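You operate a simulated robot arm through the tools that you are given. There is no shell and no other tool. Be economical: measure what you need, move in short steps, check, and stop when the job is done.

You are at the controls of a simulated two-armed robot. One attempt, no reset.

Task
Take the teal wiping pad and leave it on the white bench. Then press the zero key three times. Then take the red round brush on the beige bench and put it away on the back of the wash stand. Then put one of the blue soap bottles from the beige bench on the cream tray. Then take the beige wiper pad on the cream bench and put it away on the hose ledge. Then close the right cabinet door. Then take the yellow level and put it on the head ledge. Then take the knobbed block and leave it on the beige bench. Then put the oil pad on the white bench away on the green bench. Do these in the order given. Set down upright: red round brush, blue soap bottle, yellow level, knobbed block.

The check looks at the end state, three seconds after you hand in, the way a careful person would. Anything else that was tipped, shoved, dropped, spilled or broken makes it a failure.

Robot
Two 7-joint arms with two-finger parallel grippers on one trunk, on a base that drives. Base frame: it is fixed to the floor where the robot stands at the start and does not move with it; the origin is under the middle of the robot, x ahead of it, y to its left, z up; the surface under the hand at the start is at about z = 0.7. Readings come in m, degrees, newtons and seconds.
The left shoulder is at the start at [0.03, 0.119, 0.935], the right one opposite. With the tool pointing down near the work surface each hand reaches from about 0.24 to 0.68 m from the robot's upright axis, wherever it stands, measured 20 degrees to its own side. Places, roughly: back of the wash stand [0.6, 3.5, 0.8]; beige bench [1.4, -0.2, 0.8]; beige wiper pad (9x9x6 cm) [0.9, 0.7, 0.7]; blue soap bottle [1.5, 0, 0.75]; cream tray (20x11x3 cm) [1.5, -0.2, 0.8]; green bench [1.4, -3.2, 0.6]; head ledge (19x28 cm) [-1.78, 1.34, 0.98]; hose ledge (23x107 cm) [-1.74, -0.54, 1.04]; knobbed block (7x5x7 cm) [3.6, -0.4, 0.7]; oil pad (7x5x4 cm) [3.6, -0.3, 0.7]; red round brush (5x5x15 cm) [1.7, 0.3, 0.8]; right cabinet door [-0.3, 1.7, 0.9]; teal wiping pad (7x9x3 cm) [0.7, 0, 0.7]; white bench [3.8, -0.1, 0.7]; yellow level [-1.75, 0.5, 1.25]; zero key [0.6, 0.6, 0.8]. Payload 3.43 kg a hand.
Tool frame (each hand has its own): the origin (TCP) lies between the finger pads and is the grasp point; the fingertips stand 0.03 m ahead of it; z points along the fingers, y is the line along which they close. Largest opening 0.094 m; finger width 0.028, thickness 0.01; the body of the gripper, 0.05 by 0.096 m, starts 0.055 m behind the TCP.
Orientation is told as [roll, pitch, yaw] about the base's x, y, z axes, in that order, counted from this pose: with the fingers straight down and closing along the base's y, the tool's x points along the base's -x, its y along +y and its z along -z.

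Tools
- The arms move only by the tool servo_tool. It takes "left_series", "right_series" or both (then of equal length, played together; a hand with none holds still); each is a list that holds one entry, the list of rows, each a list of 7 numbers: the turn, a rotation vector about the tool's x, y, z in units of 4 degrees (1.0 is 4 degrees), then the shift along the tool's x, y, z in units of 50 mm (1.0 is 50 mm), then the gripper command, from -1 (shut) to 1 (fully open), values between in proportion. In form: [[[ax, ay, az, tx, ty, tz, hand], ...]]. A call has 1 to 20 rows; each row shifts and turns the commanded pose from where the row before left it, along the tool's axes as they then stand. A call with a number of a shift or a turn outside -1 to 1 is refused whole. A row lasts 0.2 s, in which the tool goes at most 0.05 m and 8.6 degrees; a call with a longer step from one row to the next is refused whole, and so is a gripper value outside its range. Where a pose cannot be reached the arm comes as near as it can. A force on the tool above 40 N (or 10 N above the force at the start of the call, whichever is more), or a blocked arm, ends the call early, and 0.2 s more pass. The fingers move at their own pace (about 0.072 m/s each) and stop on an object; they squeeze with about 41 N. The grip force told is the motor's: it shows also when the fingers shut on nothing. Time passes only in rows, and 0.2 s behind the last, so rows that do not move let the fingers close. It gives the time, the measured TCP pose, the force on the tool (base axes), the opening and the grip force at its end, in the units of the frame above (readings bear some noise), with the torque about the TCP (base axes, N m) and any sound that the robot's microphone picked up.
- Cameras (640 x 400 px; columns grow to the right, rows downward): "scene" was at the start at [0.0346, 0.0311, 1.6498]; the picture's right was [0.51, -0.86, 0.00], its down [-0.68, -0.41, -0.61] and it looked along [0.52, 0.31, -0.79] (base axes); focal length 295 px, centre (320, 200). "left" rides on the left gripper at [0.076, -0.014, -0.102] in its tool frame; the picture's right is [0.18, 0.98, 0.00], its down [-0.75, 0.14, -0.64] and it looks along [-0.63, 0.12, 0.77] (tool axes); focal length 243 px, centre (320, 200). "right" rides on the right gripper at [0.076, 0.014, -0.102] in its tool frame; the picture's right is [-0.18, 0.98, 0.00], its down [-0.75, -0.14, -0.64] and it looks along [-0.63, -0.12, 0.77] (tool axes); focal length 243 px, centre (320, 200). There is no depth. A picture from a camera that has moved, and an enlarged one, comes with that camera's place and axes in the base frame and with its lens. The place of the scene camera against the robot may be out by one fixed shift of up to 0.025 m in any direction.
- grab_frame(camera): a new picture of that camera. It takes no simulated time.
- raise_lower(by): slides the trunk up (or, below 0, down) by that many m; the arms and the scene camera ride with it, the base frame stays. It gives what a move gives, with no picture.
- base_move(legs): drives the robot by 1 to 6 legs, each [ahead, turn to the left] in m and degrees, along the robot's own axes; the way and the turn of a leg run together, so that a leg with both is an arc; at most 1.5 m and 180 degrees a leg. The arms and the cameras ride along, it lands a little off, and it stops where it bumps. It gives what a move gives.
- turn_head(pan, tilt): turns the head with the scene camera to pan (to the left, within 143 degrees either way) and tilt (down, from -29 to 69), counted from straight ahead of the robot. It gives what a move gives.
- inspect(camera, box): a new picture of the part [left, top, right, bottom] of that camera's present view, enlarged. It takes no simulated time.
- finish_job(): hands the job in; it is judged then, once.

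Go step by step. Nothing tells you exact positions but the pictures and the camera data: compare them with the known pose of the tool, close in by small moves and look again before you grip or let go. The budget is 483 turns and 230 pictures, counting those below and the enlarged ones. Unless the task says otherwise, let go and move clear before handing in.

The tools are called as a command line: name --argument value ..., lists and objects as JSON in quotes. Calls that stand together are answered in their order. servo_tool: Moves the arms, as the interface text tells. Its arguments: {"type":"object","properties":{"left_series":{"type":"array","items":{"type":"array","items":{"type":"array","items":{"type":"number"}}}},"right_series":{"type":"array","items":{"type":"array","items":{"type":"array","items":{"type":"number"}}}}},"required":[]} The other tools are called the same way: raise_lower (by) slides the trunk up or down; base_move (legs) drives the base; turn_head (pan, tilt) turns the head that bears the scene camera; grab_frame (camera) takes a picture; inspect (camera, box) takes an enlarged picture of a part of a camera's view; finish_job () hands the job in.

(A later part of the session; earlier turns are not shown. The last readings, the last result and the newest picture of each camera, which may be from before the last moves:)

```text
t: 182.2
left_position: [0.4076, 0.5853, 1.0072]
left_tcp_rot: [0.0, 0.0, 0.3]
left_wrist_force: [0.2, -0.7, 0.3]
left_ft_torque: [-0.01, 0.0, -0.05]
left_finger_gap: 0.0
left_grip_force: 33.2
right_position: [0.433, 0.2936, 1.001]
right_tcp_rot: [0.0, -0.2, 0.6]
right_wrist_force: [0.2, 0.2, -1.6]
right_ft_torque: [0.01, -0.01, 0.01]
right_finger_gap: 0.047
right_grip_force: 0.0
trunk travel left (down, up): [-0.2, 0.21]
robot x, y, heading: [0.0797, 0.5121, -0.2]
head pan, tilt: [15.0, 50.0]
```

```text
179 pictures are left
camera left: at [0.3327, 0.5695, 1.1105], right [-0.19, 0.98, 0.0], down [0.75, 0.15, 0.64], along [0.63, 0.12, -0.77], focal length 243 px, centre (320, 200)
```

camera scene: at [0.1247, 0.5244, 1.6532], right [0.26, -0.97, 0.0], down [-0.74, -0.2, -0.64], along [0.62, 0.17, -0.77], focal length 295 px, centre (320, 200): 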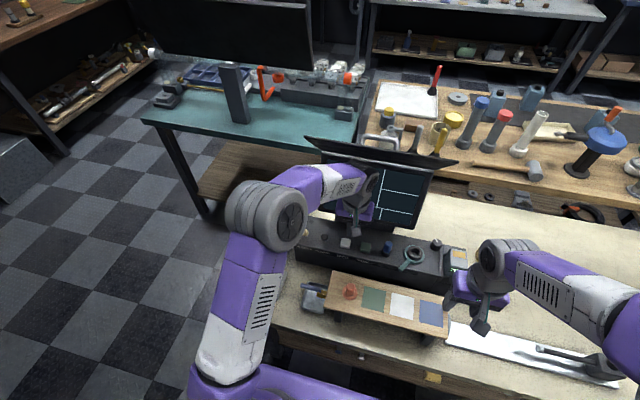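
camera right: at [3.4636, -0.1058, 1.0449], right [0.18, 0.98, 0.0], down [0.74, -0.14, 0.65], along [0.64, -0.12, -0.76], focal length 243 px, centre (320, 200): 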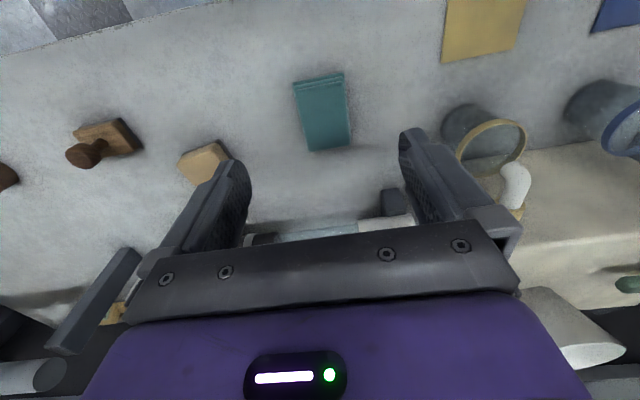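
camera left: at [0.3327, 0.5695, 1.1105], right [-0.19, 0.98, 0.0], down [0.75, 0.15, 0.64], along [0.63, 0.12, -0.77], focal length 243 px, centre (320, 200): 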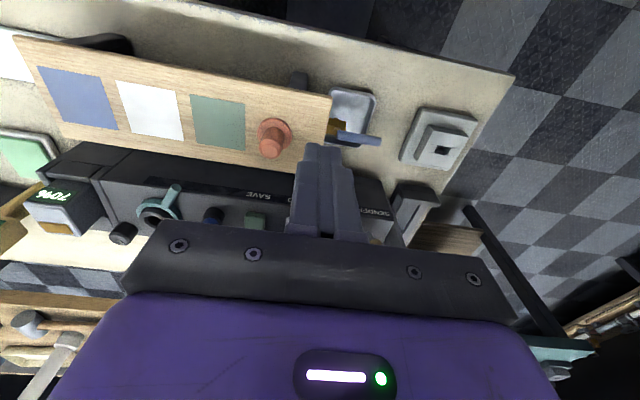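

Three clicks confirmed. Next is the red brush at the back of the beige bench (≈[1.7,0.3]); I go round to the aisle behind it.

base_move --legs '[[-0.45, 0], [0, 59]]'

servo_tool --left_series '[[[0, 0, 0, 0, 0.9, 0, -1], [0, 0, 0, 0, 0.9, 0, -1], [0, 0, 0, 0, 0.9, 0, -1]]]' --right_series '[[[0, 0, 0, 0, 0.8, 0, 1], [0, 0, 0, 0, 0.8, 0, 1], [0, 0, 0, 0, 0.8, 0, 1]]]'

```text
t: 187.6
left_position: [-0.2675, 0.8328, 1.0058]
left_tcp_rot: [0.0, 0.1, 59.6]
left_wrist_force: [0.0, -1.0, 0.1]
left_ft_torque: [0.01, 0.03, -0.03]
left_finger_gap: 0.0001
left_grip_force: 33.3
right_position: [-0.0061, 0.7065, 1.0004]
right_tcp_rot: [0.0, -0.2, 60.0]
right_wrist_force: [-0.3, -0.1, 0.6]
right_ft_torque: [0.03, 0.02, -0.01]
right_finger_gap: 0.0469
right_grip_force: 0.0
trunk travel left (down, up): [-0.2, 0.21]
robot x, y, heading: [-0.377, 0.5142, 59.0]
head pan, tilt: [15.0, 50.0]
```

```text
t: 188.4
left_position: [-0.3884, 0.9019, 1.0057]
left_tcp_rot: [-0.1, 0.1, 59.5]
left_wrist_force: [-0.4, -0.3, -0.5]
left_ft_torque: [-0.09, -0.01, 0.01]
left_finger_gap: 0.0
left_grip_force: 32.5
right_position: [-0.1103, 0.7662, 1.0009]
right_tcp_rot: [-0.1, -0.4, 59.9]
right_wrist_force: [0.5, 0.0, 0.1]
right_ft_torque: [0.0, -0.01, 0.0]
right_finger_gap: 0.094
right_grip_force: 0.1
trunk travel left (down, up): [-0.2, 0.21]
robot x, y, heading: [-0.3767, 0.5127, 59.1]
head pan, tilt: [15.0, 50.0]
```

base_move --legs '[[1.14, 0], [1.14, 0], [0, -59]]'

```text
t: 202.1
left_position: [1.1319, 2.6373, 1.0063]
left_tcp_rot: [0.0, 0.1, -0.8]
left_wrist_force: [0.5, 0.1, 0.1]
left_ft_torque: [-0.01, 0.0, 0.0]
left_finger_gap: 0.0001
left_grip_force: 32.8
right_position: [1.1496, 2.3278, 1.0]
right_tcp_rot: [0.0, -0.1, -0.4]
right_wrist_force: [-0.2, -0.7, -0.6]
right_ft_torque: [-0.02, 0.02, 0.02]
right_finger_gap: 0.0941
right_grip_force: 0.1
trunk travel left (down, up): [-0.2, 0.21]
robot x, y, heading: [0.8012, 2.4379, -1.1]
head pan, tilt: [15.0, 50.0]
```

base_move --legs '[[0.9, 0], [0.88, 1.1], [0, -90], [1.05, 0], [1.03, 0], [0, -90]]'

turn_head --pan 0 --tilt 40

grab_frame --camera "scene"

```text
t: 228.8
left_position: [2.2851, 0.0913, 1.0054]
left_tcp_rot: [0.1, 0.0, -178.1]
left_wrist_force: [0.1, 0.1, -0.6]
left_ft_torque: [0.0, -0.01, -0.01]
left_finger_gap: 0.0
left_grip_force: 32.8
right_position: [2.253, 0.3984, 0.9992]
right_tcp_rot: [0.0, -0.2, -177.7]
right_wrist_force: [0.1, 0.5, 0.1]
right_ft_torque: [-0.06, -0.01, 0.01]
right_finger_gap: 0.094
right_grip_force: 0.0
trunk travel left (down, up): [-0.2, 0.21]
robot x, y, heading: [2.6067, 0.3109, -178.3]
head pan, tilt: [15.0, 50.0]
```

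```text
t: 229.6
left_position: [2.2856, 0.0911, 1.005]
left_tcp_rot: [0.0, 0.0, -178.0]
left_wrist_force: [0.3, -0.6, -0.3]
left_ft_torque: [-0.03, 0.03, 0.02]
left_finger_gap: 0.0002
left_grip_force: 32.7
right_position: [2.2521, 0.3981, 0.9994]
right_tcp_rot: [0.0, -0.1, -177.7]
right_wrist_force: [0.8, 0.2, -0.4]
right_ft_torque: [0.03, 0.04, -0.02]
right_finger_gap: 0.094
right_grip_force: 0.1
trunk travel left (down, up): [-0.2, 0.21]
robot x, y, heading: [2.6043, 0.3125, -178.4]
head pan, tilt: [0.0, 40.0]
```

```text
178 pictures are left
camera scene: at [2.5533, 0.3007, 1.6673], right [-0.03, 1.0, 0.0], down [0.64, 0.02, -0.77], along [-0.77, -0.02, -0.64], focal length 295 px, centre (320, 200)
```

scene: 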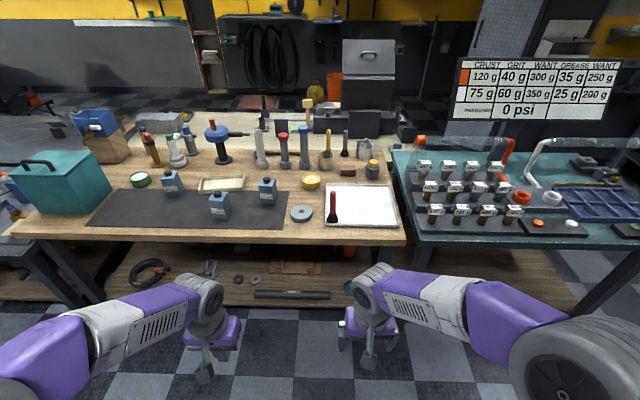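

The red brush stands at about (1.6,0.33), beside the white tray. I raise the hands and drive closer.

servo_tool --left_series '[[[0, 0, 0, 0, 0, -0.9, -1], [0, 0, 0, 0, 0, -0.9, -1]]]' --right_series '[[[0, 0, 0, 0, 0, -0.9, 1], [0, 0, 0, 0, 0, -0.9, 1]]]'

base_move --legs '[[0.42, -1.6]]'

grab_frame --camera "right"

grab_frame --camera "scene"

```text
t: 230.2
left_position: [2.2843, 0.0908, 1.0979]
left_tcp_rot: [0.0, -0.1, -178.0]
left_wrist_force: [0.9, -1.0, 0.6]
left_ft_torque: [0.03, -0.01, 0.0]
left_finger_gap: 0.0
left_grip_force: 33.1
right_position: [2.253, 0.3971, 1.0902]
right_tcp_rot: [0.1, -0.2, -177.6]
right_wrist_force: [-0.4, -0.1, -0.1]
right_ft_torque: [0.03, 0.0, 0.0]
right_finger_gap: 0.0937
right_grip_force: 0.1
trunk travel left (down, up): [-0.2, 0.21]
robot x, y, heading: [2.6068, 0.3086, -178.1]
head pan, tilt: [0.0, 40.0]
```

```text
t: 232.7
left_position: [1.8608, 0.0932, 1.0974]
left_tcp_rot: [0.0, 0.0, -179.6]
left_wrist_force: [-0.2, 0.2, 0.5]
left_ft_torque: [-0.01, -0.02, 0.03]
left_finger_gap: 0.0
left_grip_force: 32.9
right_position: [1.837, 0.3997, 1.0913]
right_tcp_rot: [0.0, -0.2, -179.4]
right_wrist_force: [-1.0, 0.3, -0.4]
right_ft_torque: [0.03, -0.02, 0.02]
right_finger_gap: 0.0941
right_grip_force: 0.0
trunk travel left (down, up): [-0.2, 0.21]
robot x, y, heading: [2.1902, 0.2999, -180.2]
head pan, tilt: [0.0, 40.0]
```

```text
177 pictures are left
camera right: at [1.9133, 0.3862, 1.1926], right [-0.17, -0.99, 0.0], down [-0.75, 0.13, 0.64], along [-0.64, 0.11, -0.76], focal length 243 px, centre (320, 200)
```

right: 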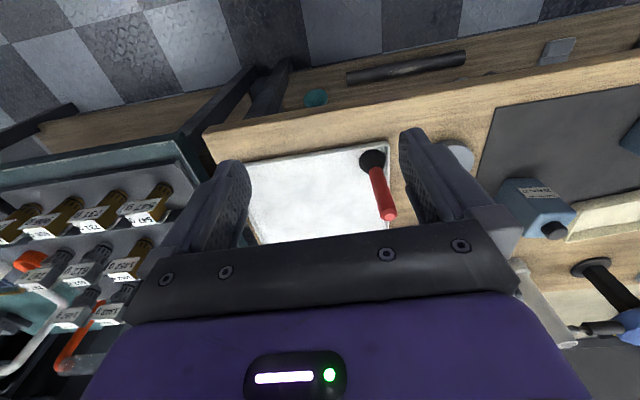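

```text
176 pictures are left
camera scene: at [2.135, 0.2957, 1.6673], right [0.0, 1.0, 0.0], down [0.64, 0.0, -0.77], along [-0.77, 0.0, -0.64], focal length 295 px, centre (320, 200)
```

scene: 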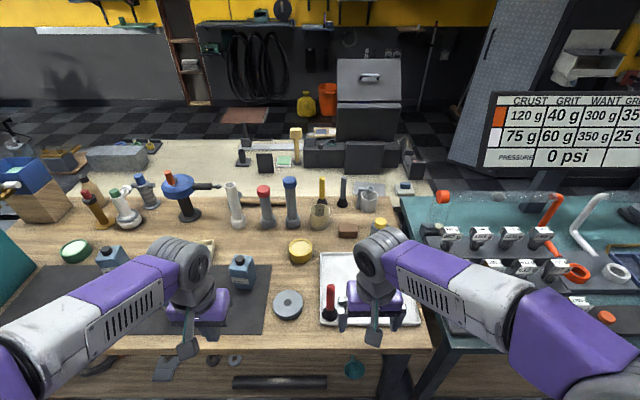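

servo_tool --right_series '[[[0, 0, 0, -0.6, 0.5, 0.2, 1], [0, 0, 0, -0.6, 0.5, 0.2, 1], [0, 0, 0, -0.6, 0.5, 0.2, 1]]]'

grab_frame --camera "right"

```text
t: 233.5
left_position: [1.8595, 0.0922, 1.0968]
left_tcp_rot: [-0.1, -0.1, -179.7]
left_wrist_force: [0.0, -0.3, -0.4]
left_ft_torque: [0.0, 0.0, 0.03]
left_finger_gap: 0.0
left_grip_force: 33.3
right_position: [1.7467, 0.3245, 1.0623]
right_tcp_rot: [0.0, -0.2, -179.3]
right_wrist_force: [0.5, 0.6, 0.2]
right_ft_torque: [-0.01, -0.04, 0.01]
right_finger_gap: 0.0939
right_grip_force: 0.1
trunk travel left (down, up): [-0.2, 0.21]
robot x, y, heading: [2.1911, 0.3018, -180.1]
head pan, tilt: [0.0, 40.0]
```

```text
175 pictures are left
camera right: at [1.8235, 0.311, 1.1638], right [-0.17, -0.99, 0.0], down [-0.75, 0.13, 0.64], along [-0.64, 0.11, -0.76], focal length 243 px, centre (320, 200)
```

right: 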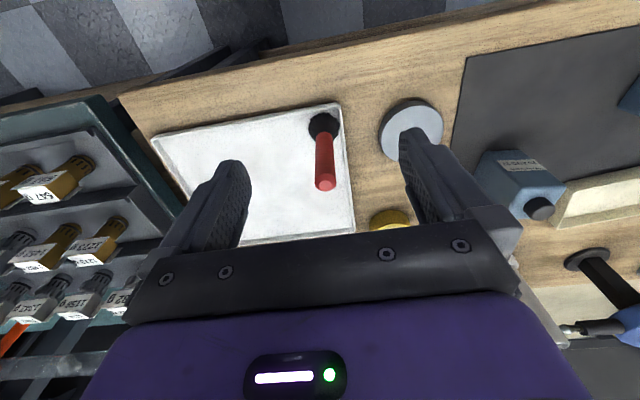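

Triangulated: brush axis at (1.666,0.331), handle top z≈0.947. I come straight down around the handle, staying above the head.

servo_tool --right_series '[[[0, 0, 0, -0.8, -0.13, 0, 1], [0, 0, 0, -0.81, 0, 0, 1], [0, 0, 0, 0, 0, 0.6, 1], [0, 0, 0, 0, 0, 0.6, 1]]]'

grab_frame --camera "right"

```text
t: 234.5
left_position: [1.8601, 0.0932, 1.0976]
left_tcp_rot: [0.0, 0.0, -179.7]
left_wrist_force: [-0.3, 0.1, -0.1]
left_ft_torque: [-0.03, -0.04, 0.0]
left_finger_gap: 0.0001
left_grip_force: 32.9
right_position: [1.6672, 0.3277, 1.0036]
right_tcp_rot: [0.1, -0.3, -179.3]
right_wrist_force: [0.7, 0.2, -0.4]
right_ft_torque: [-0.03, 0.01, 0.02]
right_finger_gap: 0.0938
right_grip_force: 0.0
trunk travel left (down, up): [-0.2, 0.21]
robot x, y, heading: [2.1906, 0.302, -179.8]
head pan, tilt: [0.0, 40.0]
```

```text
174 pictures are left
camera right: at [1.7433, 0.315, 1.1043], right [-0.17, -0.99, 0.0], down [-0.75, 0.13, 0.65], along [-0.64, 0.11, -0.76], focal length 243 px, centre (320, 200)
```

right: 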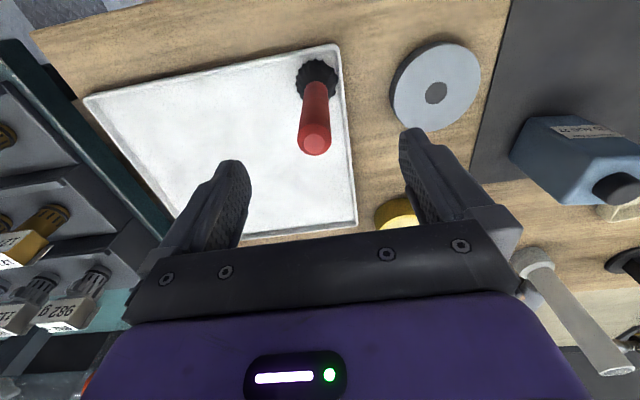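

servo_tool --right_series '[[[0, 0, 0, 0.03, -0.08, 0.7, 1], [0, 0, 0, 0, 0, 0.7, 1], [0, 0, 0, 0, 0, 0.57, 1], [0, 0, 0, 0, 0, 0, 0], [0, 0, 0, 0, 0, 0, -1], [0, 0, 0, 0, 0, 0, -1], [0, 0, 0, 0, 0, 0, -1], [0, 0, 0, 0, 0, 0, -1]]]'

grab_frame --camera "right"

```text
t: 236.3
left_position: [1.8602, 0.0934, 1.0978]
left_tcp_rot: [0.1, 0.0, -179.7]
left_wrist_force: [0.9, -0.3, 0.1]
left_ft_torque: [0.04, 0.03, 0.01]
left_finger_gap: 0.0001
left_grip_force: 33.4
right_position: [1.6686, 0.3324, 0.9062]
right_tcp_rot: [0.0, -0.2, -179.4]
right_wrist_force: [-0.2, 0.2, 0.1]
right_ft_torque: [0.05, 0.01, 0.02]
right_finger_gap: 0.0235
right_grip_force: 41.4
trunk travel left (down, up): [-0.2, 0.21]
robot x, y, heading: [2.1892, 0.301, -179.8]
head pan, tilt: [0.0, 40.0]
```

```text
173 pictures are left
camera right: at [1.7446, 0.3202, 1.0065], right [-0.17, -0.99, 0.0], down [-0.75, 0.13, 0.65], along [-0.64, 0.11, -0.76], focal length 243 px, centre (320, 200)
```

right: 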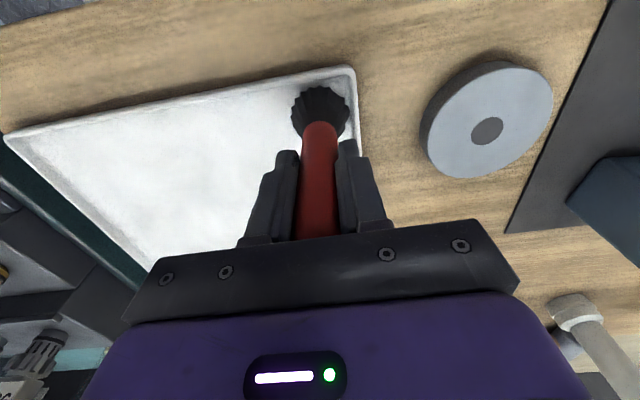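

Brush gripped (bottom about 0.11 below the TCP). Lift and back away.

servo_tool --right_series '[[[0, 0, 0, 0, 0, -0.3, -1], [0, 0, 0, 0, 0, -0.7, -1], [0, 0, 0, 0, 0, -0.8, -1], [0, 0, 0, 0, 0, -0.8, -1], [0, 0, 0, 0.3, 0, -0.8, -1], [0, 0, 0, 0.7, 0, -0.3, -1], [0, 0, 0, 0.8, -0.3, -0.1, -1], [0, 0, 0, 0.8, -0.4, 0, -1], [0, 0, 0, 0.5, -0.4, 0, -1]]]'

base_move --legs '[[-0.4, 0], [0, -89]]'

grab_frame --camera "right"

```text
t: 238.3
left_position: [1.8613, 0.0932, 1.0982]
left_tcp_rot: [-0.1, -0.1, -179.6]
left_wrist_force: [0.1, 0.0, 0.0]
left_ft_torque: [0.01, 0.01, 0.01]
left_finger_gap: 0.0
left_grip_force: 32.4
right_position: [1.8266, 0.3915, 1.0924]
right_tcp_rot: [-0.1, -0.4, -179.3]
right_wrist_force: [1.3, 0.0, -0.8]
right_ft_torque: [-0.03, 0.05, -0.03]
right_finger_gap: 0.0237
right_grip_force: 41.5
trunk travel left (down, up): [-0.2, 0.21]
robot x, y, heading: [2.194, 0.302, -180.2]
head pan, tilt: [0.0, 40.0]
```

```text
t: 244.6
left_position: [2.3651, 0.6231, 1.0984]
left_tcp_rot: [0.0, 0.0, 93.3]
left_wrist_force: [-0.1, -1.0, 0.8]
left_ft_torque: [-0.02, 0.0, 0.0]
left_finger_gap: 0.0
left_grip_force: 33.3
right_position: [2.6607, 0.6752, 1.0934]
right_tcp_rot: [-0.1, -0.2, 93.6]
right_wrist_force: [0.7, 0.0, -0.8]
right_ft_torque: [-0.03, 0.01, 0.02]
right_finger_gap: 0.0237
right_grip_force: 41.1
trunk travel left (down, up): [-0.2, 0.21]
robot x, y, heading: [2.5896, 0.3031, 93.2]
head pan, tilt: [0.0, 40.0]
```

```text
172 pictures are left
camera right: at [2.6506, 0.5962, 1.1942], right [-0.99, 0.12, 0.0], down [0.09, 0.76, 0.65], along [0.08, 0.64, -0.76], focal length 243 px, centre (320, 200)
```

right: 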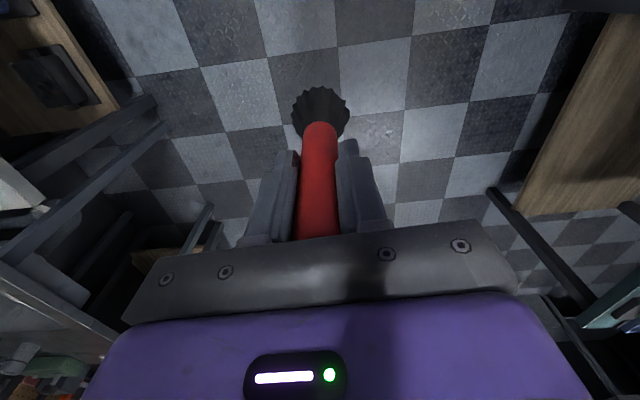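

Brush secure. I drive up to the wash stand and look at its top.

base_move --legs '[[0, -3], [1.06, 0], [1.06, 0], [0, 90]]'

```text
t: 259.3
left_position: [2.2567, 2.1972, 1.0975]
left_tcp_rot: [0.0, 0.0, -178.6]
left_wrist_force: [-0.5, 0.2, 0.8]
left_ft_torque: [0.0, 0.01, -0.03]
left_finger_gap: 0.0001
left_grip_force: 32.8
right_position: [2.2155, 2.4927, 1.0926]
right_tcp_rot: [0.1, -0.2, -178.4]
right_wrist_force: [-0.6, 0.8, -0.3]
right_ft_torque: [0.0, 0.0, -0.01]
right_finger_gap: 0.0235
right_grip_force: 41.2
trunk travel left (down, up): [-0.2, 0.21]
robot x, y, heading: [2.5822, 2.4113, -178.8]
head pan, tilt: [0.0, 40.0]
```

base_move --legs '[[0.94, 0], [0.94, 0], [0, -91]]'

turn_head --pan 0 --tilt 45

grab_frame --camera "scene"

```text
t: 272.6
left_position: [0.4675, 2.7071, 1.0976]
left_tcp_rot: [0.0, 0.0, 91.5]
left_wrist_force: [-0.1, 0.0, -0.6]
left_ft_torque: [0.02, 0.01, -0.01]
left_finger_gap: 0.0001
left_grip_force: 32.4
right_position: [0.7635, 2.7462, 1.0934]
right_tcp_rot: [0.0, -0.1, 91.8]
right_wrist_force: [0.3, 0.6, -0.9]
right_ft_torque: [-0.04, 0.02, 0.02]
right_finger_gap: 0.0235
right_grip_force: 40.6
trunk travel left (down, up): [-0.2, 0.21]
robot x, y, heading: [0.6841, 2.3814, 91.1]
head pan, tilt: [0.0, 40.0]
```

```text
t: 273.3
left_position: [0.4675, 2.7058, 1.0976]
left_tcp_rot: [0.0, 0.0, 91.3]
left_wrist_force: [0.0, 0.2, 0.2]
left_ft_torque: [-0.01, 0.03, -0.03]
left_finger_gap: 0.0001
left_grip_force: 33.0
right_position: [0.7636, 2.7457, 1.0908]
right_tcp_rot: [-0.1, -0.2, 91.8]
right_wrist_force: [-0.5, 0.4, -0.7]
right_ft_torque: [-0.01, -0.01, -0.03]
right_finger_gap: 0.0238
right_grip_force: 41.1
trunk travel left (down, up): [-0.2, 0.21]
robot x, y, heading: [0.6839, 2.3826, 91.2]
head pan, tilt: [0.0, 45.0]
```

```text
171 pictures are left
camera scene: at [0.6827, 2.4245, 1.6601], right [1.0, 0.02, 0.0], down [0.01, -0.71, -0.71], along [-0.01, 0.71, -0.71], focal length 295 px, centre (320, 200)
```

scene: 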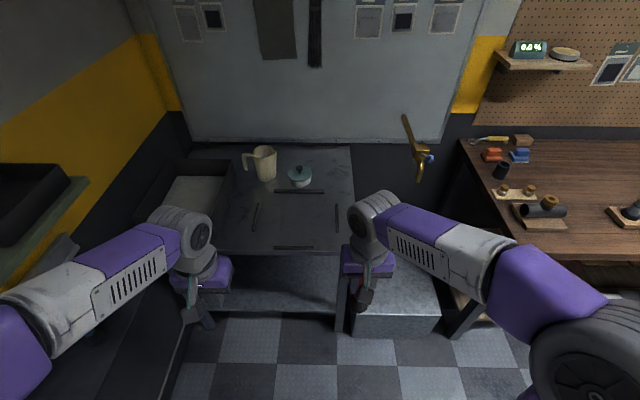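

I need to know how close the base may come, so I tilt the left hand's camera to look back at my own base.

servo_tool --left_series '[[[0, 1, 0, 0, 0, 0, -1], [0, 1, 0, 0, 0, 0, -1], [0, 1, 0, 0, 0, 0, -1], [0, 1, 0, 0, 0, 0, -1], [0, 1, 0, 0, 0, 0, -1], [0, 1, 0, 0, 0, 0, -1]]]'

grab_frame --camera "left"

```text
t: 274.7
left_position: [0.4673, 2.7073, 1.0973]
left_tcp_rot: [-0.2, 24.1, 91.4]
left_wrist_force: [0.2, -0.2, -1.0]
left_ft_torque: [0.04, -0.04, -0.01]
left_finger_gap: 0.0
left_grip_force: 32.5
right_position: [0.763, 2.747, 1.0922]
right_tcp_rot: [0.0, -0.2, 91.8]
right_wrist_force: [-0.9, 0.7, -0.8]
right_ft_torque: [0.0, -0.01, -0.02]
right_finger_gap: 0.0235
right_grip_force: 41.3
trunk travel left (down, up): [-0.2, 0.21]
robot x, y, heading: [0.6864, 2.38, 91.5]
head pan, tilt: [0.0, 45.0]
```

```text
170 pictures are left
camera left: at [0.4831, 2.6791, 1.2238], right [-0.98, -0.19, 0.07], down [-0.17, 0.95, 0.28], along [-0.12, 0.26, -0.96], focal length 243 px, centre (320, 200)
```

left: 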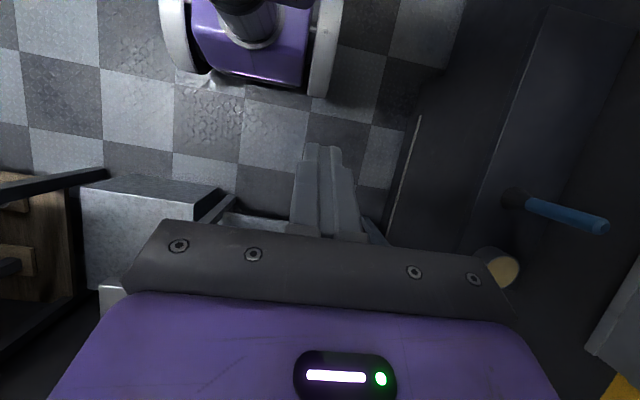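

The base only extends ~0.17 m ahead, so I can go much closer than thought. Level the left hand, raise the trunk, and move in.

servo_tool --left_series '[[[0, -1, 0, 0, 0, 0, -1], [0, -1, 0, 0, 0, 0, -1], [0, -1, 0, 0, 0, 0, -1], [0, -1, 0, 0, 0, 0, -1], [0, -1, 0, 0, 0, 0, -1], [0, -1, 0, 0, 0, 0, -1]]]'

raise_lower --by 0.1

base_move --legs '[[0.42, -1.3]]'

grab_frame --camera "scene"

grab_frame --camera "right"

```text
t: 276.1
left_position: [0.467, 2.7055, 1.0991]
left_tcp_rot: [0.0, -0.1, 91.3]
left_wrist_force: [0.6, -0.1, -0.6]
left_ft_torque: [0.02, -0.04, 0.07]
left_finger_gap: 0.0001
left_grip_force: 32.7
right_position: [0.7634, 2.7462, 1.0926]
right_tcp_rot: [-0.1, -0.2, 91.7]
right_wrist_force: [-0.9, -0.1, -1.8]
right_ft_torque: [0.01, 0.0, 0.02]
right_finger_gap: 0.0236
right_grip_force: 41.3
trunk travel left (down, up): [-0.2, 0.21]
robot x, y, heading: [0.6833, 2.3813, 91.3]
head pan, tilt: [0.0, 45.0]
```

```text
t: 277.4
left_position: [0.4672, 2.706, 1.197]
left_tcp_rot: [0.0, 0.0, 91.4]
left_wrist_force: [-0.2, 0.0, -0.3]
left_ft_torque: [-0.03, 0.0, 0.01]
left_finger_gap: 0.0002
left_grip_force: 33.1
right_position: [0.7633, 2.7473, 1.1912]
right_tcp_rot: [-0.1, -0.2, 91.8]
right_wrist_force: [0.1, 0.2, -0.7]
right_ft_torque: [-0.01, -0.03, 0.0]
right_finger_gap: 0.0236
right_grip_force: 41.0
trunk travel left (down, up): [-0.3, 0.11]
robot x, y, heading: [0.6842, 2.3815, 91.6]
head pan, tilt: [0.0, 45.0]
```

```text
t: 280.0
left_position: [0.4676, 3.1237, 1.1979]
left_tcp_rot: [0.0, 0.0, 90.6]
left_wrist_force: [-0.4, 0.4, 0.4]
left_ft_torque: [-0.03, 0.03, 0.01]
left_finger_gap: 0.0
left_grip_force: 32.7
right_position: [0.7626, 3.1597, 1.1921]
right_tcp_rot: [0.0, -0.2, 90.9]
right_wrist_force: [0.1, 0.6, -0.9]
right_ft_torque: [-0.03, -0.01, 0.0]
right_finger_gap: 0.0237
right_grip_force: 41.0
trunk travel left (down, up): [-0.3, 0.11]
robot x, y, heading: [0.679, 2.7929, 90.2]
head pan, tilt: [0.0, 45.0]
```

```text
169 pictures are left
camera scene: at [0.6782, 2.8391, 1.76], right [1.0, 0.01, 0.0], down [0.0, -0.71, -0.71], along [0.0, 0.71, -0.71], focal length 295 px, centre (320, 200)
```

scene: 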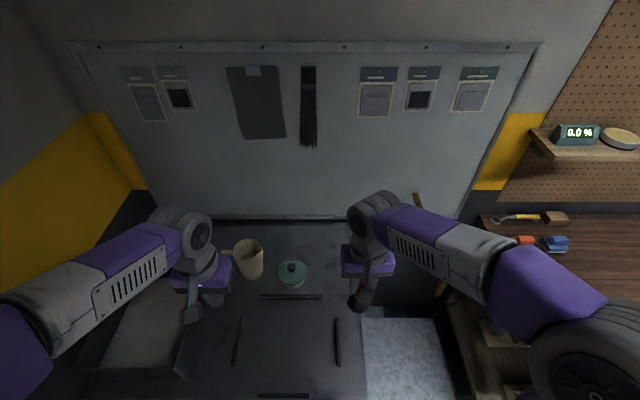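

```text
168 pictures are left
camera right: at [0.75, 3.0828, 1.2942], right [-0.99, 0.17, 0.0], down [0.13, 0.75, 0.64], along [0.11, 0.64, -0.76], focal length 243 px, centre (320, 200)
```

right: 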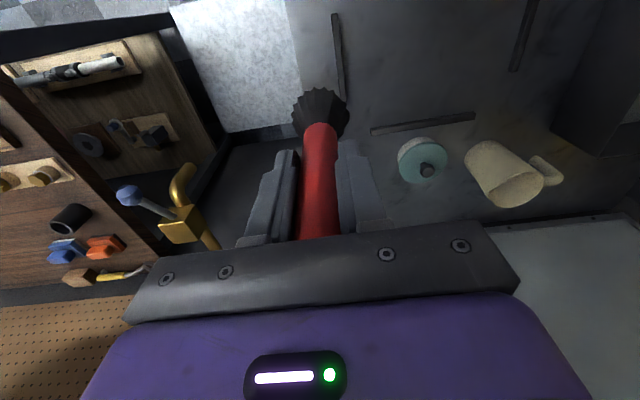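

base_move --legs '[[0.045, 0]]'

servo_tool --right_series '[[[0, 0, 0, -0.8, 0.15, 0.2, -1], [0, 0, 0, -0.8, 0.15, 0.2, -1], [0, 0, 0, -0.8, 0.15, 0.4, -1], [0, 0, 0, -0.8, 0.15, 0.4, -1], [0, 0, 0, -0.8, 0.15, 0.4, -1], [0, 0, 0, -0.6, 0.1, 0.4, -1]]]'

grab_frame --camera "right"

grab_frame --camera "scene"

```text
t: 280.9
left_position: [0.4656, 3.1696, 1.1984]
left_tcp_rot: [0.1, -0.1, 90.6]
left_wrist_force: [-0.8, 0.4, -0.2]
left_ft_torque: [-0.03, 0.01, -0.01]
left_finger_gap: 0.0
left_grip_force: 32.9
right_position: [0.7644, 3.2056, 1.1926]
right_tcp_rot: [-0.1, -0.2, 91.0]
right_wrist_force: [-0.8, 0.6, -1.8]
right_ft_torque: [-0.04, -0.02, 0.01]
right_finger_gap: 0.0233
right_grip_force: 41.4
trunk travel left (down, up): [-0.3, 0.11]
robot x, y, heading: [0.6819, 2.8381, 90.1]
head pan, tilt: [0.0, 45.0]
```

```text
t: 282.3
left_position: [0.4665, 3.1689, 1.1977]
left_tcp_rot: [0.0, 0.0, 90.6]
left_wrist_force: [-0.2, 0.2, -0.1]
left_ft_torque: [-0.03, 0.01, -0.02]
left_finger_gap: 0.0003
left_grip_force: 33.2
right_position: [0.7166, 3.4362, 1.0948]
right_tcp_rot: [0.0, -0.2, 91.0]
right_wrist_force: [-0.7, 0.1, -1.4]
right_ft_torque: [-0.04, 0.03, 0.0]
right_finger_gap: 0.0233
right_grip_force: 41.1
trunk travel left (down, up): [-0.3, 0.11]
robot x, y, heading: [0.6793, 2.8386, 90.5]
head pan, tilt: [0.0, 45.0]
```

```text
167 pictures are left
camera right: at [0.7033, 3.3602, 1.1957], right [-0.99, 0.17, 0.0], down [0.13, 0.75, 0.64], along [0.11, 0.63, -0.77], focal length 243 px, centre (320, 200)
```

right: 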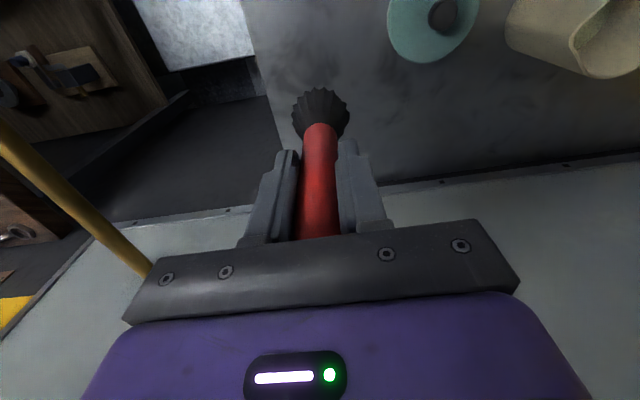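

```text
166 pictures are left
camera scene: at [0.6777, 2.8847, 1.76], right [1.0, 0.01, 0.0], down [0.0, -0.71, -0.71], along [0.0, 0.71, -0.71], focal length 295 px, centre (320, 200)
```

scene: 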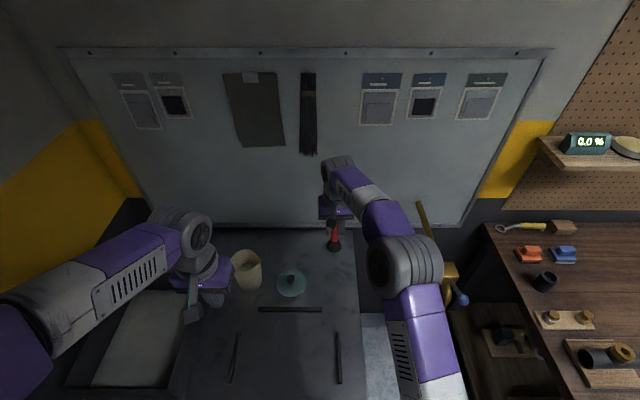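

Brush hovers over the free back strip, right of the teal cup. Lower it.

servo_tool --right_series '[[[0, 0, 0, 0, 0, 0.8, -1], [0, 0, 0, 0, 0, 0.8, -1], [0, 0, 0, 0, 0, 0.8, -1], [0, 0, 0, 0, 0, 0.8, -1], [0, 0, 0, 0, 0, 0.2, -1]]]'

grab_frame --camera "right"

```text
t: 283.5
left_position: [0.4664, 3.1678, 1.1992]
left_tcp_rot: [0.0, 0.0, 90.6]
left_wrist_force: [-0.2, 0.4, -0.4]
left_ft_torque: [-0.02, 0.02, 0.0]
left_finger_gap: 0.0001
left_grip_force: 32.7
right_position: [0.7169, 3.4339, 0.9229]
right_tcp_rot: [0.0, -0.2, 91.0]
right_wrist_force: [0.7, -0.7, -1.7]
right_ft_torque: [0.0, 0.01, 0.02]
right_finger_gap: 0.0236
right_grip_force: 41.4
trunk travel left (down, up): [-0.3, 0.11]
robot x, y, heading: [0.6786, 2.8381, 90.3]
head pan, tilt: [0.0, 45.0]
```

```text
165 pictures are left
camera right: at [0.7031, 3.3568, 1.0248], right [-0.99, 0.17, 0.0], down [0.13, 0.75, 0.65], along [0.11, 0.64, -0.76], focal length 243 px, centre (320, 200)
```

right: 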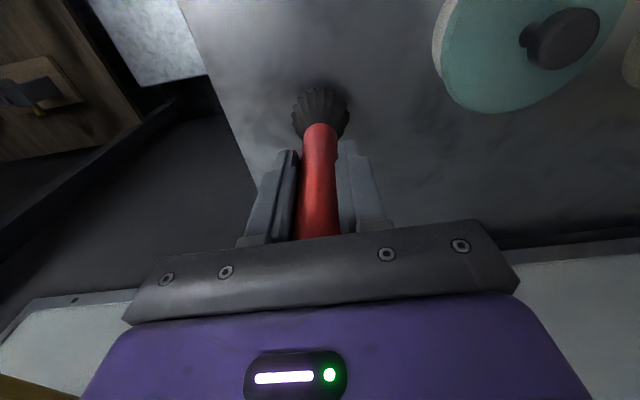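

servo_tool --right_series '[[[0, 0, 0, 0, 0, 0.15, -1], [0, 0, 0, 0, 0, 0.1, -1], [0, 0, 0, 0, 0, 0.08, -1], [0, 0, 0, 0, 0, 0.08, -1], [0, 0, 0, 0, 0, 0.08, -1], [0, 0, 0, 0, 0, 0.08, -1], [0, 0, 0, 0, 0, 0.08, -1], [0, 0, 0, 0, 0, 0.08, -1]]]'

```text
t: 285.5
left_position: [0.4649, 3.1669, 1.1985]
left_tcp_rot: [0.1, 0.0, 90.5]
left_wrist_force: [-0.2, 0.5, -0.4]
left_ft_torque: [0.0, 0.02, -0.02]
left_finger_gap: 0.0
left_grip_force: 32.7
right_position: [0.7171, 3.438, 0.8947]
right_tcp_rot: [0.3, -1.0, 90.9]
right_wrist_force: [1.9, -5.9, 17.3]
right_ft_torque: [-0.66, -0.32, -0.09]
right_finger_gap: 0.0238
right_grip_force: 41.2
trunk travel left (down, up): [-0.3, 0.11]
robot x, y, heading: [0.6753, 2.8386, 90.4]
head pan, tilt: [0.0, 45.0]
stopped in row 8 (right hand): the force on the tool passed its limit at 42 N (the readings are from after the stop); the commanded pose is now the measured one
```

Touchdown. Ease off, release gently and rise.

servo_tool --right_series '[[[0, 0.2, 0, 0, 0, -0.04, -1], [0, 0, 0, 0, 0, 0, -0.3], [0, 0, 0, 0, 0, 0, 0.3], [0, 0, 0, 0, 0, 0, 1], [0, 0, 0, 0, 0, 0, 1], [0, 0, 0, 0, 0, -0.5, 1], [0, 0, 0, 0, 0, -0.8, 1], [0, 0, 0, 0, 0, -0.9, 1], [0, 0, 0, 0, 0, -0.9, 1]]]'

grab_frame --camera "right"

```text
t: 287.5
left_position: [0.4659, 3.1674, 1.1978]
left_tcp_rot: [-0.1, 0.0, 90.5]
left_wrist_force: [-0.2, -0.2, 0.8]
left_ft_torque: [-0.01, 0.0, 0.0]
left_finger_gap: 0.0001
left_grip_force: 33.0
right_position: [0.7169, 3.4357, 1.0498]
right_tcp_rot: [0.2, -0.1, 90.9]
right_wrist_force: [-0.3, -0.4, -0.2]
right_ft_torque: [0.02, -0.02, 0.01]
right_finger_gap: 0.0942
right_grip_force: 0.0
trunk travel left (down, up): [-0.3, 0.11]
robot x, y, heading: [0.6769, 2.8401, 90.3]
head pan, tilt: [0.0, 45.0]
```

```text
164 pictures are left
camera right: at [0.7031, 3.3589, 1.1504], right [-0.99, 0.17, 0.0], down [0.13, 0.76, 0.64], along [0.11, 0.63, -0.77], focal length 243 px, centre (320, 200)
```

right: 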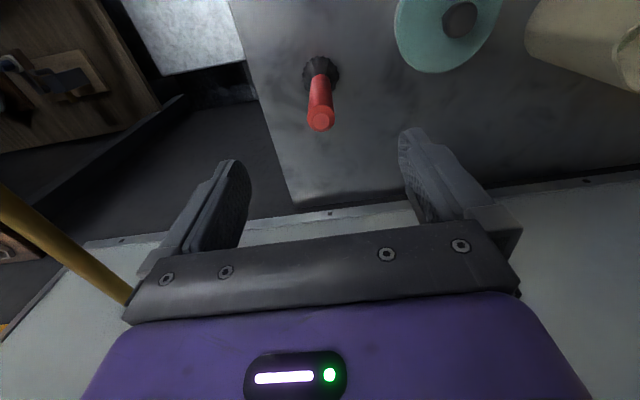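

The brush stands upright at the back. Retract.

servo_tool --right_series '[[[0, 0, 0, 0.3, 0, -0.9, 1], [0, 0, 0, 0.6, 0, -0.6, 1], [0, 0, 0, 0.8, 0, -0.4, 1], [0, 0, 0, 0.8, 0, 0, 1], [0, 0, 0, 0.8, -0.3, 0, 1], [0, 0, 0, 0.8, -0.3, 0, 1], [0, 0, 0, 0.5, -0.3, 0, 1]]]'

base_move --legs '[[-0.45, 0]]'

grab_frame --camera "scene"

```text
t: 289.1
left_position: [0.4665, 3.1679, 1.1974]
left_tcp_rot: [0.0, 0.1, 90.6]
left_wrist_force: [0.5, -0.8, -0.2]
left_ft_torque: [0.01, -0.01, 0.02]
left_finger_gap: 0.0
left_grip_force: 32.8
right_position: [0.767, 3.2062, 1.1434]
right_tcp_rot: [0.2, -0.2, 90.9]
right_wrist_force: [0.3, -0.3, -0.2]
right_ft_torque: [-0.02, 0.02, 0.01]
right_finger_gap: 0.0941
right_grip_force: 0.0
trunk travel left (down, up): [-0.3, 0.11]
robot x, y, heading: [0.679, 2.8388, 90.2]
head pan, tilt: [0.0, 45.0]
```

```text
t: 291.8
left_position: [0.4694, 2.7261, 1.1982]
left_tcp_rot: [0.0, 0.0, 90.7]
left_wrist_force: [1.3, -0.1, -0.3]
left_ft_torque: [0.0, 0.0, 0.0]
left_finger_gap: 0.0001
left_grip_force: 33.4
right_position: [0.7686, 2.7631, 1.1439]
right_tcp_rot: [0.3, -0.2, 91.0]
right_wrist_force: [-0.1, -1.0, 0.1]
right_ft_torque: [-0.03, 0.0, -0.03]
right_finger_gap: 0.0939
right_grip_force: 0.1
trunk travel left (down, up): [-0.3, 0.11]
robot x, y, heading: [0.6797, 2.3974, 90.6]
head pan, tilt: [0.0, 45.0]
```

```text
163 pictures are left
camera scene: at [0.6808, 2.4407, 1.7601], right [1.0, 0.01, 0.0], down [0.0, -0.71, -0.71], along [0.0, 0.71, -0.71], focal length 295 px, centre (320, 200)
```

scene: 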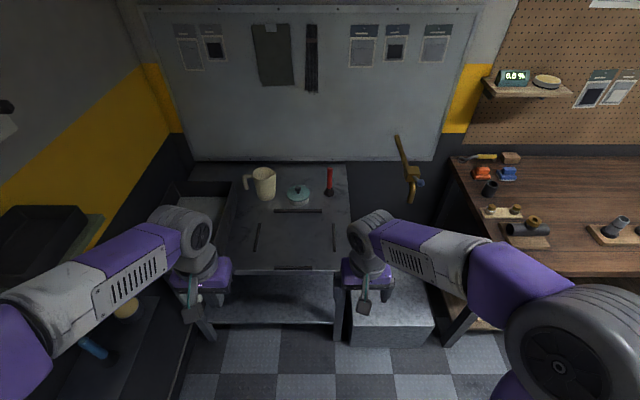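

Now back to the aisle behind the beige bench for a blue soap bottle.

base_move --legs '[[0, -90.5], [0.95, 0], [0.93, 0], [0, -90], [1.25, 0], [1.2, 0]]'

base_move --legs '[[0, -90]]'

raise_lower --by -0.05

grab_frame --camera "scene"

```text
t: 320.4
left_position: [2.6936, -0.448, 1.1972]
left_tcp_rot: [0.1, 0.1, -91.5]
left_wrist_force: [0.0, 0.2, -0.1]
left_ft_torque: [-0.03, -0.03, 0.0]
left_finger_gap: 0.0
left_grip_force: 33.5
right_position: [2.3917, -0.4762, 1.1437]
right_tcp_rot: [0.2, -0.1, -91.2]
right_wrist_force: [-0.3, -0.1, 0.2]
right_ft_torque: [-0.03, -0.04, 0.02]
right_finger_gap: 0.0938
right_grip_force: 0.0
trunk travel left (down, up): [-0.3, 0.11]
robot x, y, heading: [2.4952, -0.112, -91.7]
head pan, tilt: [0.0, 45.0]
```

```text
t: 324.6
left_position: [2.156, -0.3104, 1.1972]
left_tcp_rot: [0.1, -0.1, 178.4]
left_wrist_force: [-1.0, 0.6, 0.1]
left_ft_torque: [0.02, -0.02, 0.03]
left_finger_gap: 0.0001
left_grip_force: 32.7
right_position: [2.1282, -0.0095, 1.1429]
right_tcp_rot: [0.2, -0.1, 178.7]
right_wrist_force: [0.4, -0.2, -0.8]
right_ft_torque: [-0.01, 0.01, -0.05]
right_finger_gap: 0.0942
right_grip_force: 0.1
trunk travel left (down, up): [-0.3, 0.11]
robot x, y, heading: [2.4956, -0.1104, 178.1]
head pan, tilt: [0.0, 45.0]
```

```text
t: 325.5
left_position: [2.1569, -0.3098, 1.1479]
left_tcp_rot: [0.0, 0.0, 178.4]
left_wrist_force: [0.9, 0.4, -0.3]
left_ft_torque: [0.01, -0.03, 0.03]
left_finger_gap: 0.0001
left_grip_force: 33.0
right_position: [2.1288, -0.0097, 1.0918]
right_tcp_rot: [0.3, -0.1, 178.7]
right_wrist_force: [-1.1, -0.5, -0.3]
right_ft_torque: [0.01, -0.06, 0.0]
right_finger_gap: 0.094
right_grip_force: 0.0
trunk travel left (down, up): [-0.25, 0.16]
robot x, y, heading: [2.4947, -0.1121, 178.3]
head pan, tilt: [0.0, 45.0]
```

```text
162 pictures are left
camera scene: at [2.4425, -0.1176, 1.7101], right [0.03, 1.0, 0.0], down [0.71, -0.02, -0.71], along [-0.71, 0.02, -0.71], focal length 295 px, centre (320, 200)
```

scene: 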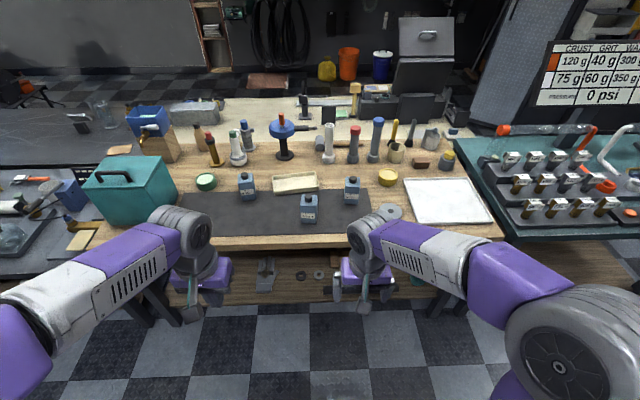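

Near bottle at ≈(1.59,-0.14), cream tray at ≈(1.42,-0.205). I drive in.

base_move --legs '[[0.46, 1.6]]'

grab_frame --camera "right"

grab_frame --camera "scene"

```text
t: 328.2
left_position: [1.7107, -0.3132, 1.1478]
left_tcp_rot: [0.0, 0.0, -179.9]
left_wrist_force: [0.2, -0.3, 0.4]
left_ft_torque: [-0.02, 0.0, 0.02]
left_finger_gap: 0.0001
left_grip_force: 32.8
right_position: [1.6746, -0.013, 1.0933]
right_tcp_rot: [0.3, -0.1, -179.7]
right_wrist_force: [0.3, -0.1, 0.6]
right_ft_torque: [-0.01, 0.02, -0.02]
right_finger_gap: 0.0942
right_grip_force: 0.0
trunk travel left (down, up): [-0.25, 0.16]
robot x, y, heading: [2.0437, -0.1028, 179.9]
head pan, tilt: [0.0, 45.0]
```

```text
161 pictures are left
camera right: at [1.7508, -0.0258, 1.1944], right [-0.18, -0.98, 0.0], down [-0.75, 0.14, 0.64], along [-0.63, 0.11, -0.77], focal length 243 px, centre (320, 200)
```

right: 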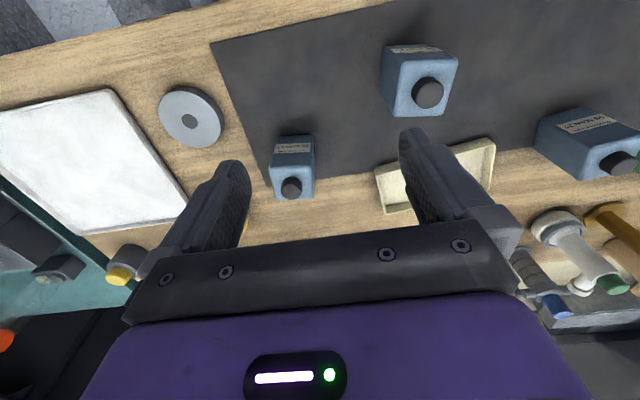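

```text
160 pictures are left
camera scene: at [1.9912, -0.1111, 1.71], right [0.0, 1.0, 0.0], down [0.71, 0.0, -0.71], along [-0.71, 0.0, -0.71], focal length 295 px, centre (320, 200)
```

scene: 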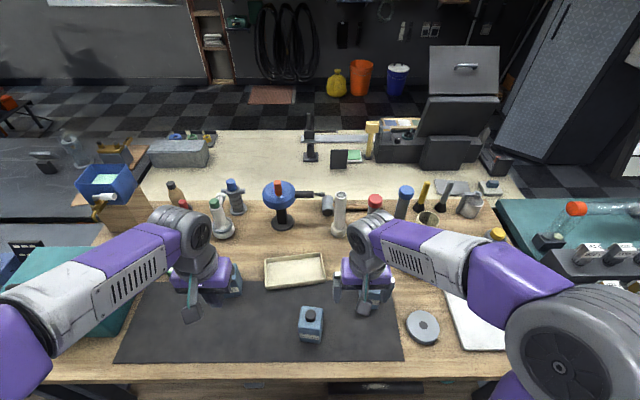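

servo_tool --right_series '[[[0, 0, 0, -0.1, 0.8, 0.2, 1], [0, 0, 0, -0.1, 0.8, 0.2, 1], [0, 0, 0, -0.1, 0.8, 0.3, 1]]]'

grab_frame --camera "right"

```text
t: 329.1
left_position: [1.711, -0.313, 1.1475]
left_tcp_rot: [-0.1, 0.0, -180.0]
left_wrist_force: [0.4, -0.1, -0.1]
left_ft_torque: [0.01, 0.0, -0.01]
left_finger_gap: 0.0
left_grip_force: 32.8
right_position: [1.6598, -0.1342, 1.0574]
right_tcp_rot: [0.1, -0.1, -179.6]
right_wrist_force: [-0.7, 1.0, -0.1]
right_ft_torque: [-0.02, -0.02, 0.02]
right_finger_gap: 0.0941
right_grip_force: 0.1
trunk travel left (down, up): [-0.25, 0.16]
robot x, y, heading: [2.0433, -0.1058, 179.7]
head pan, tilt: [0.0, 45.0]
```

```text
159 pictures are left
camera right: at [1.7358, -0.1474, 1.1589], right [-0.18, -0.98, 0.0], down [-0.75, 0.14, 0.64], along [-0.63, 0.11, -0.77], focal length 243 px, centre (320, 200)
```

right: 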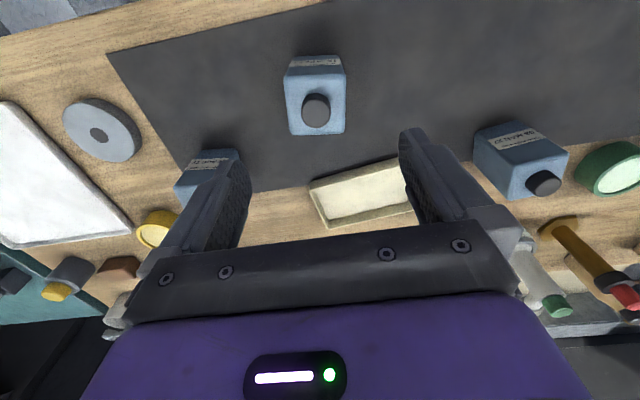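

Cap top at (1.650,-0.130,0.908); body about 7 cm wide. I descend around it.

servo_tool --right_series '[[[0, 0, 0, -0.2, -0.08, 0.3, 1], [0, 0, 0, 0, 0, 0.7, 1], [0, 0, 0, 0, 0, 0.6, 1], [0, 0, 0, 0, 0, 0.5, 1]]]'

grab_frame --camera "right"

```text
t: 330.1
left_position: [1.7114, -0.3141, 1.1475]
left_tcp_rot: [0.0, 0.0, -179.9]
left_wrist_force: [0.4, 0.5, -0.3]
left_ft_torque: [0.02, -0.02, 0.03]
left_finger_gap: 0.0
left_grip_force: 32.8
right_position: [1.6517, -0.127, 0.9512]
right_tcp_rot: [0.1, -0.1, -179.7]
right_wrist_force: [0.6, 0.8, 0.0]
right_ft_torque: [0.0, -0.03, 0.01]
right_finger_gap: 0.0939
right_grip_force: 0.0
trunk travel left (down, up): [-0.25, 0.16]
robot x, y, heading: [2.0438, -0.1046, 179.5]
head pan, tilt: [0.0, 45.0]
```

```text
158 pictures are left
camera right: at [1.7282, -0.1411, 1.0537], right [-0.18, -0.98, 0.0], down [-0.75, 0.14, 0.64], along [-0.63, 0.11, -0.77], focal length 243 px, centre (320, 200)
```

right: 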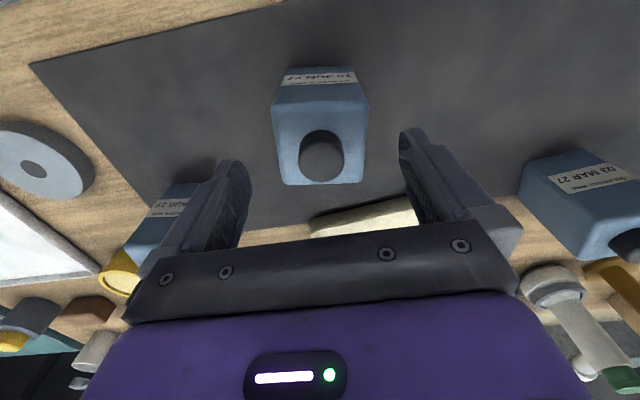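

servo_tool --right_series '[[[0, 0, 0, 0, 0.06, 0.6, 1], [0, 0, 0, 0, 0, 0.6, 1], [0, 0, 0, 0, 0, 0.48, 1], [0, 0, 0, 0, 0, 0, 0.3], [0, 0, 0, 0, 0, 0, -1], [0, 0, 0, 0, 0, 0, -1], [0, 0, 0, 0, 0, 0, -1]]]'

grab_frame --camera "right"

```text
t: 331.6
left_position: [1.713, -0.3123, 1.1484]
left_tcp_rot: [0.0, -0.2, -180.0]
left_wrist_force: [0.3, 0.1, -0.8]
left_ft_torque: [0.01, 0.01, -0.01]
left_finger_gap: 0.0
left_grip_force: 32.9
right_position: [1.6513, -0.1298, 0.8709]
right_tcp_rot: [0.1, -0.2, -179.8]
right_wrist_force: [-4.4, 19.2, 26.6]
right_ft_torque: [0.59, 0.19, -0.43]
right_finger_gap: 0.0688
right_grip_force: 41.2
trunk travel left (down, up): [-0.25, 0.16]
robot x, y, heading: [2.0419, -0.1036, 180.0]
head pan, tilt: [0.0, 45.0]
```

```text
157 pictures are left
camera right: at [1.7274, -0.1434, 0.9724], right [-0.18, -0.98, 0.0], down [-0.75, 0.14, 0.64], along [-0.63, 0.11, -0.76], focal length 243 px, centre (320, 200)
```

right: 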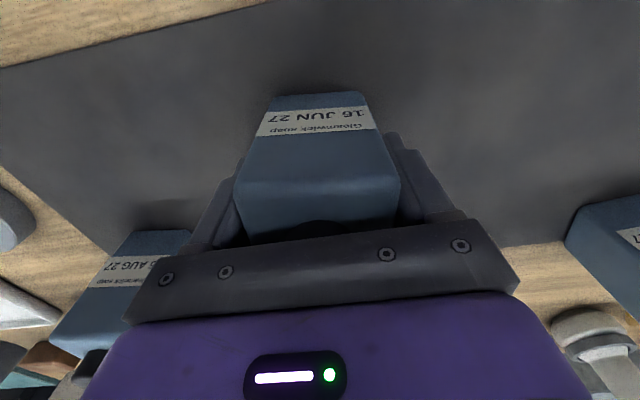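

Bottle gripped. Lift it and view.

servo_tool --right_series '[[[0, 0, 0, 0, 0, -0.2, -1], [0, 0, 0, 0, 0, -0.5, -1], [0, 0, 0, 0, 0, -0.8, -1], [0, 0, 0, 0, 0, -0.8, -1], [0, 0, 0, 0, 0, 0, -1]]]'

grab_frame --camera "scene"

grab_frame --camera "right"

```text
t: 332.9
left_position: [1.7111, -0.3119, 1.1475]
left_tcp_rot: [-0.1, 0.0, -179.9]
left_wrist_force: [0.1, -0.9, 0.0]
left_ft_torque: [0.0, 0.01, 0.01]
left_finger_gap: 0.0
left_grip_force: 33.0
right_position: [1.6501, -0.1337, 0.984]
right_tcp_rot: [0.1, 0.0, -179.6]
right_wrist_force: [-1.1, -0.5, -5.0]
right_ft_torque: [0.01, -0.01, 0.0]
right_finger_gap: 0.0665
right_grip_force: 41.2
trunk travel left (down, up): [-0.25, 0.16]
robot x, y, heading: [2.0409, -0.1044, 180.0]
head pan, tilt: [0.0, 45.0]
```

```text
156 pictures are left
camera scene: at [1.9909, -0.1115, 1.71], right [0.0, 1.0, 0.0], down [0.71, 0.0, -0.71], along [-0.71, 0.0, -0.71], focal length 295 px, centre (320, 200)
```

scene: 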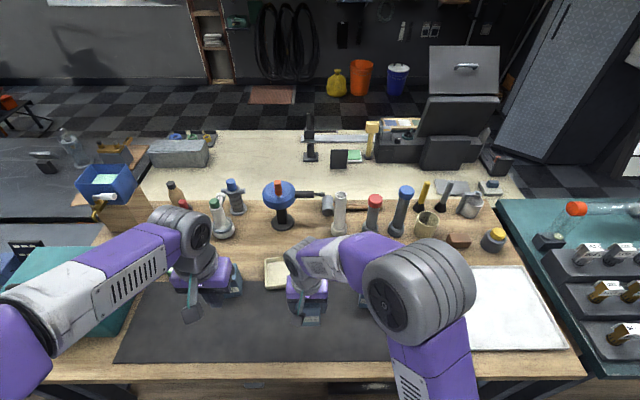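

```text
155 pictures are left
camera right: at [1.7261, -0.1465, 1.0864], right [-0.18, -0.98, 0.0], down [-0.75, 0.14, 0.64], along [-0.63, 0.11, -0.77], focal length 243 px, centre (320, 200)
```

right: 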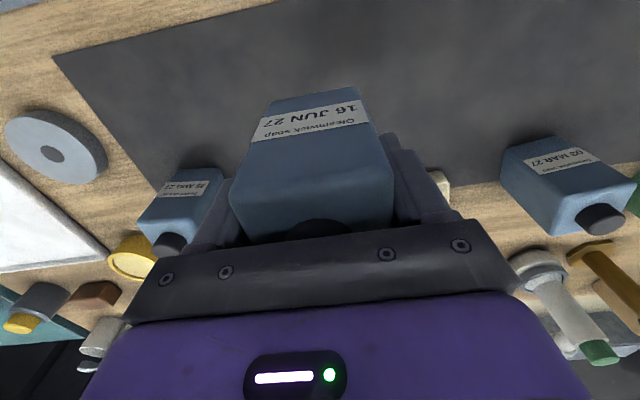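

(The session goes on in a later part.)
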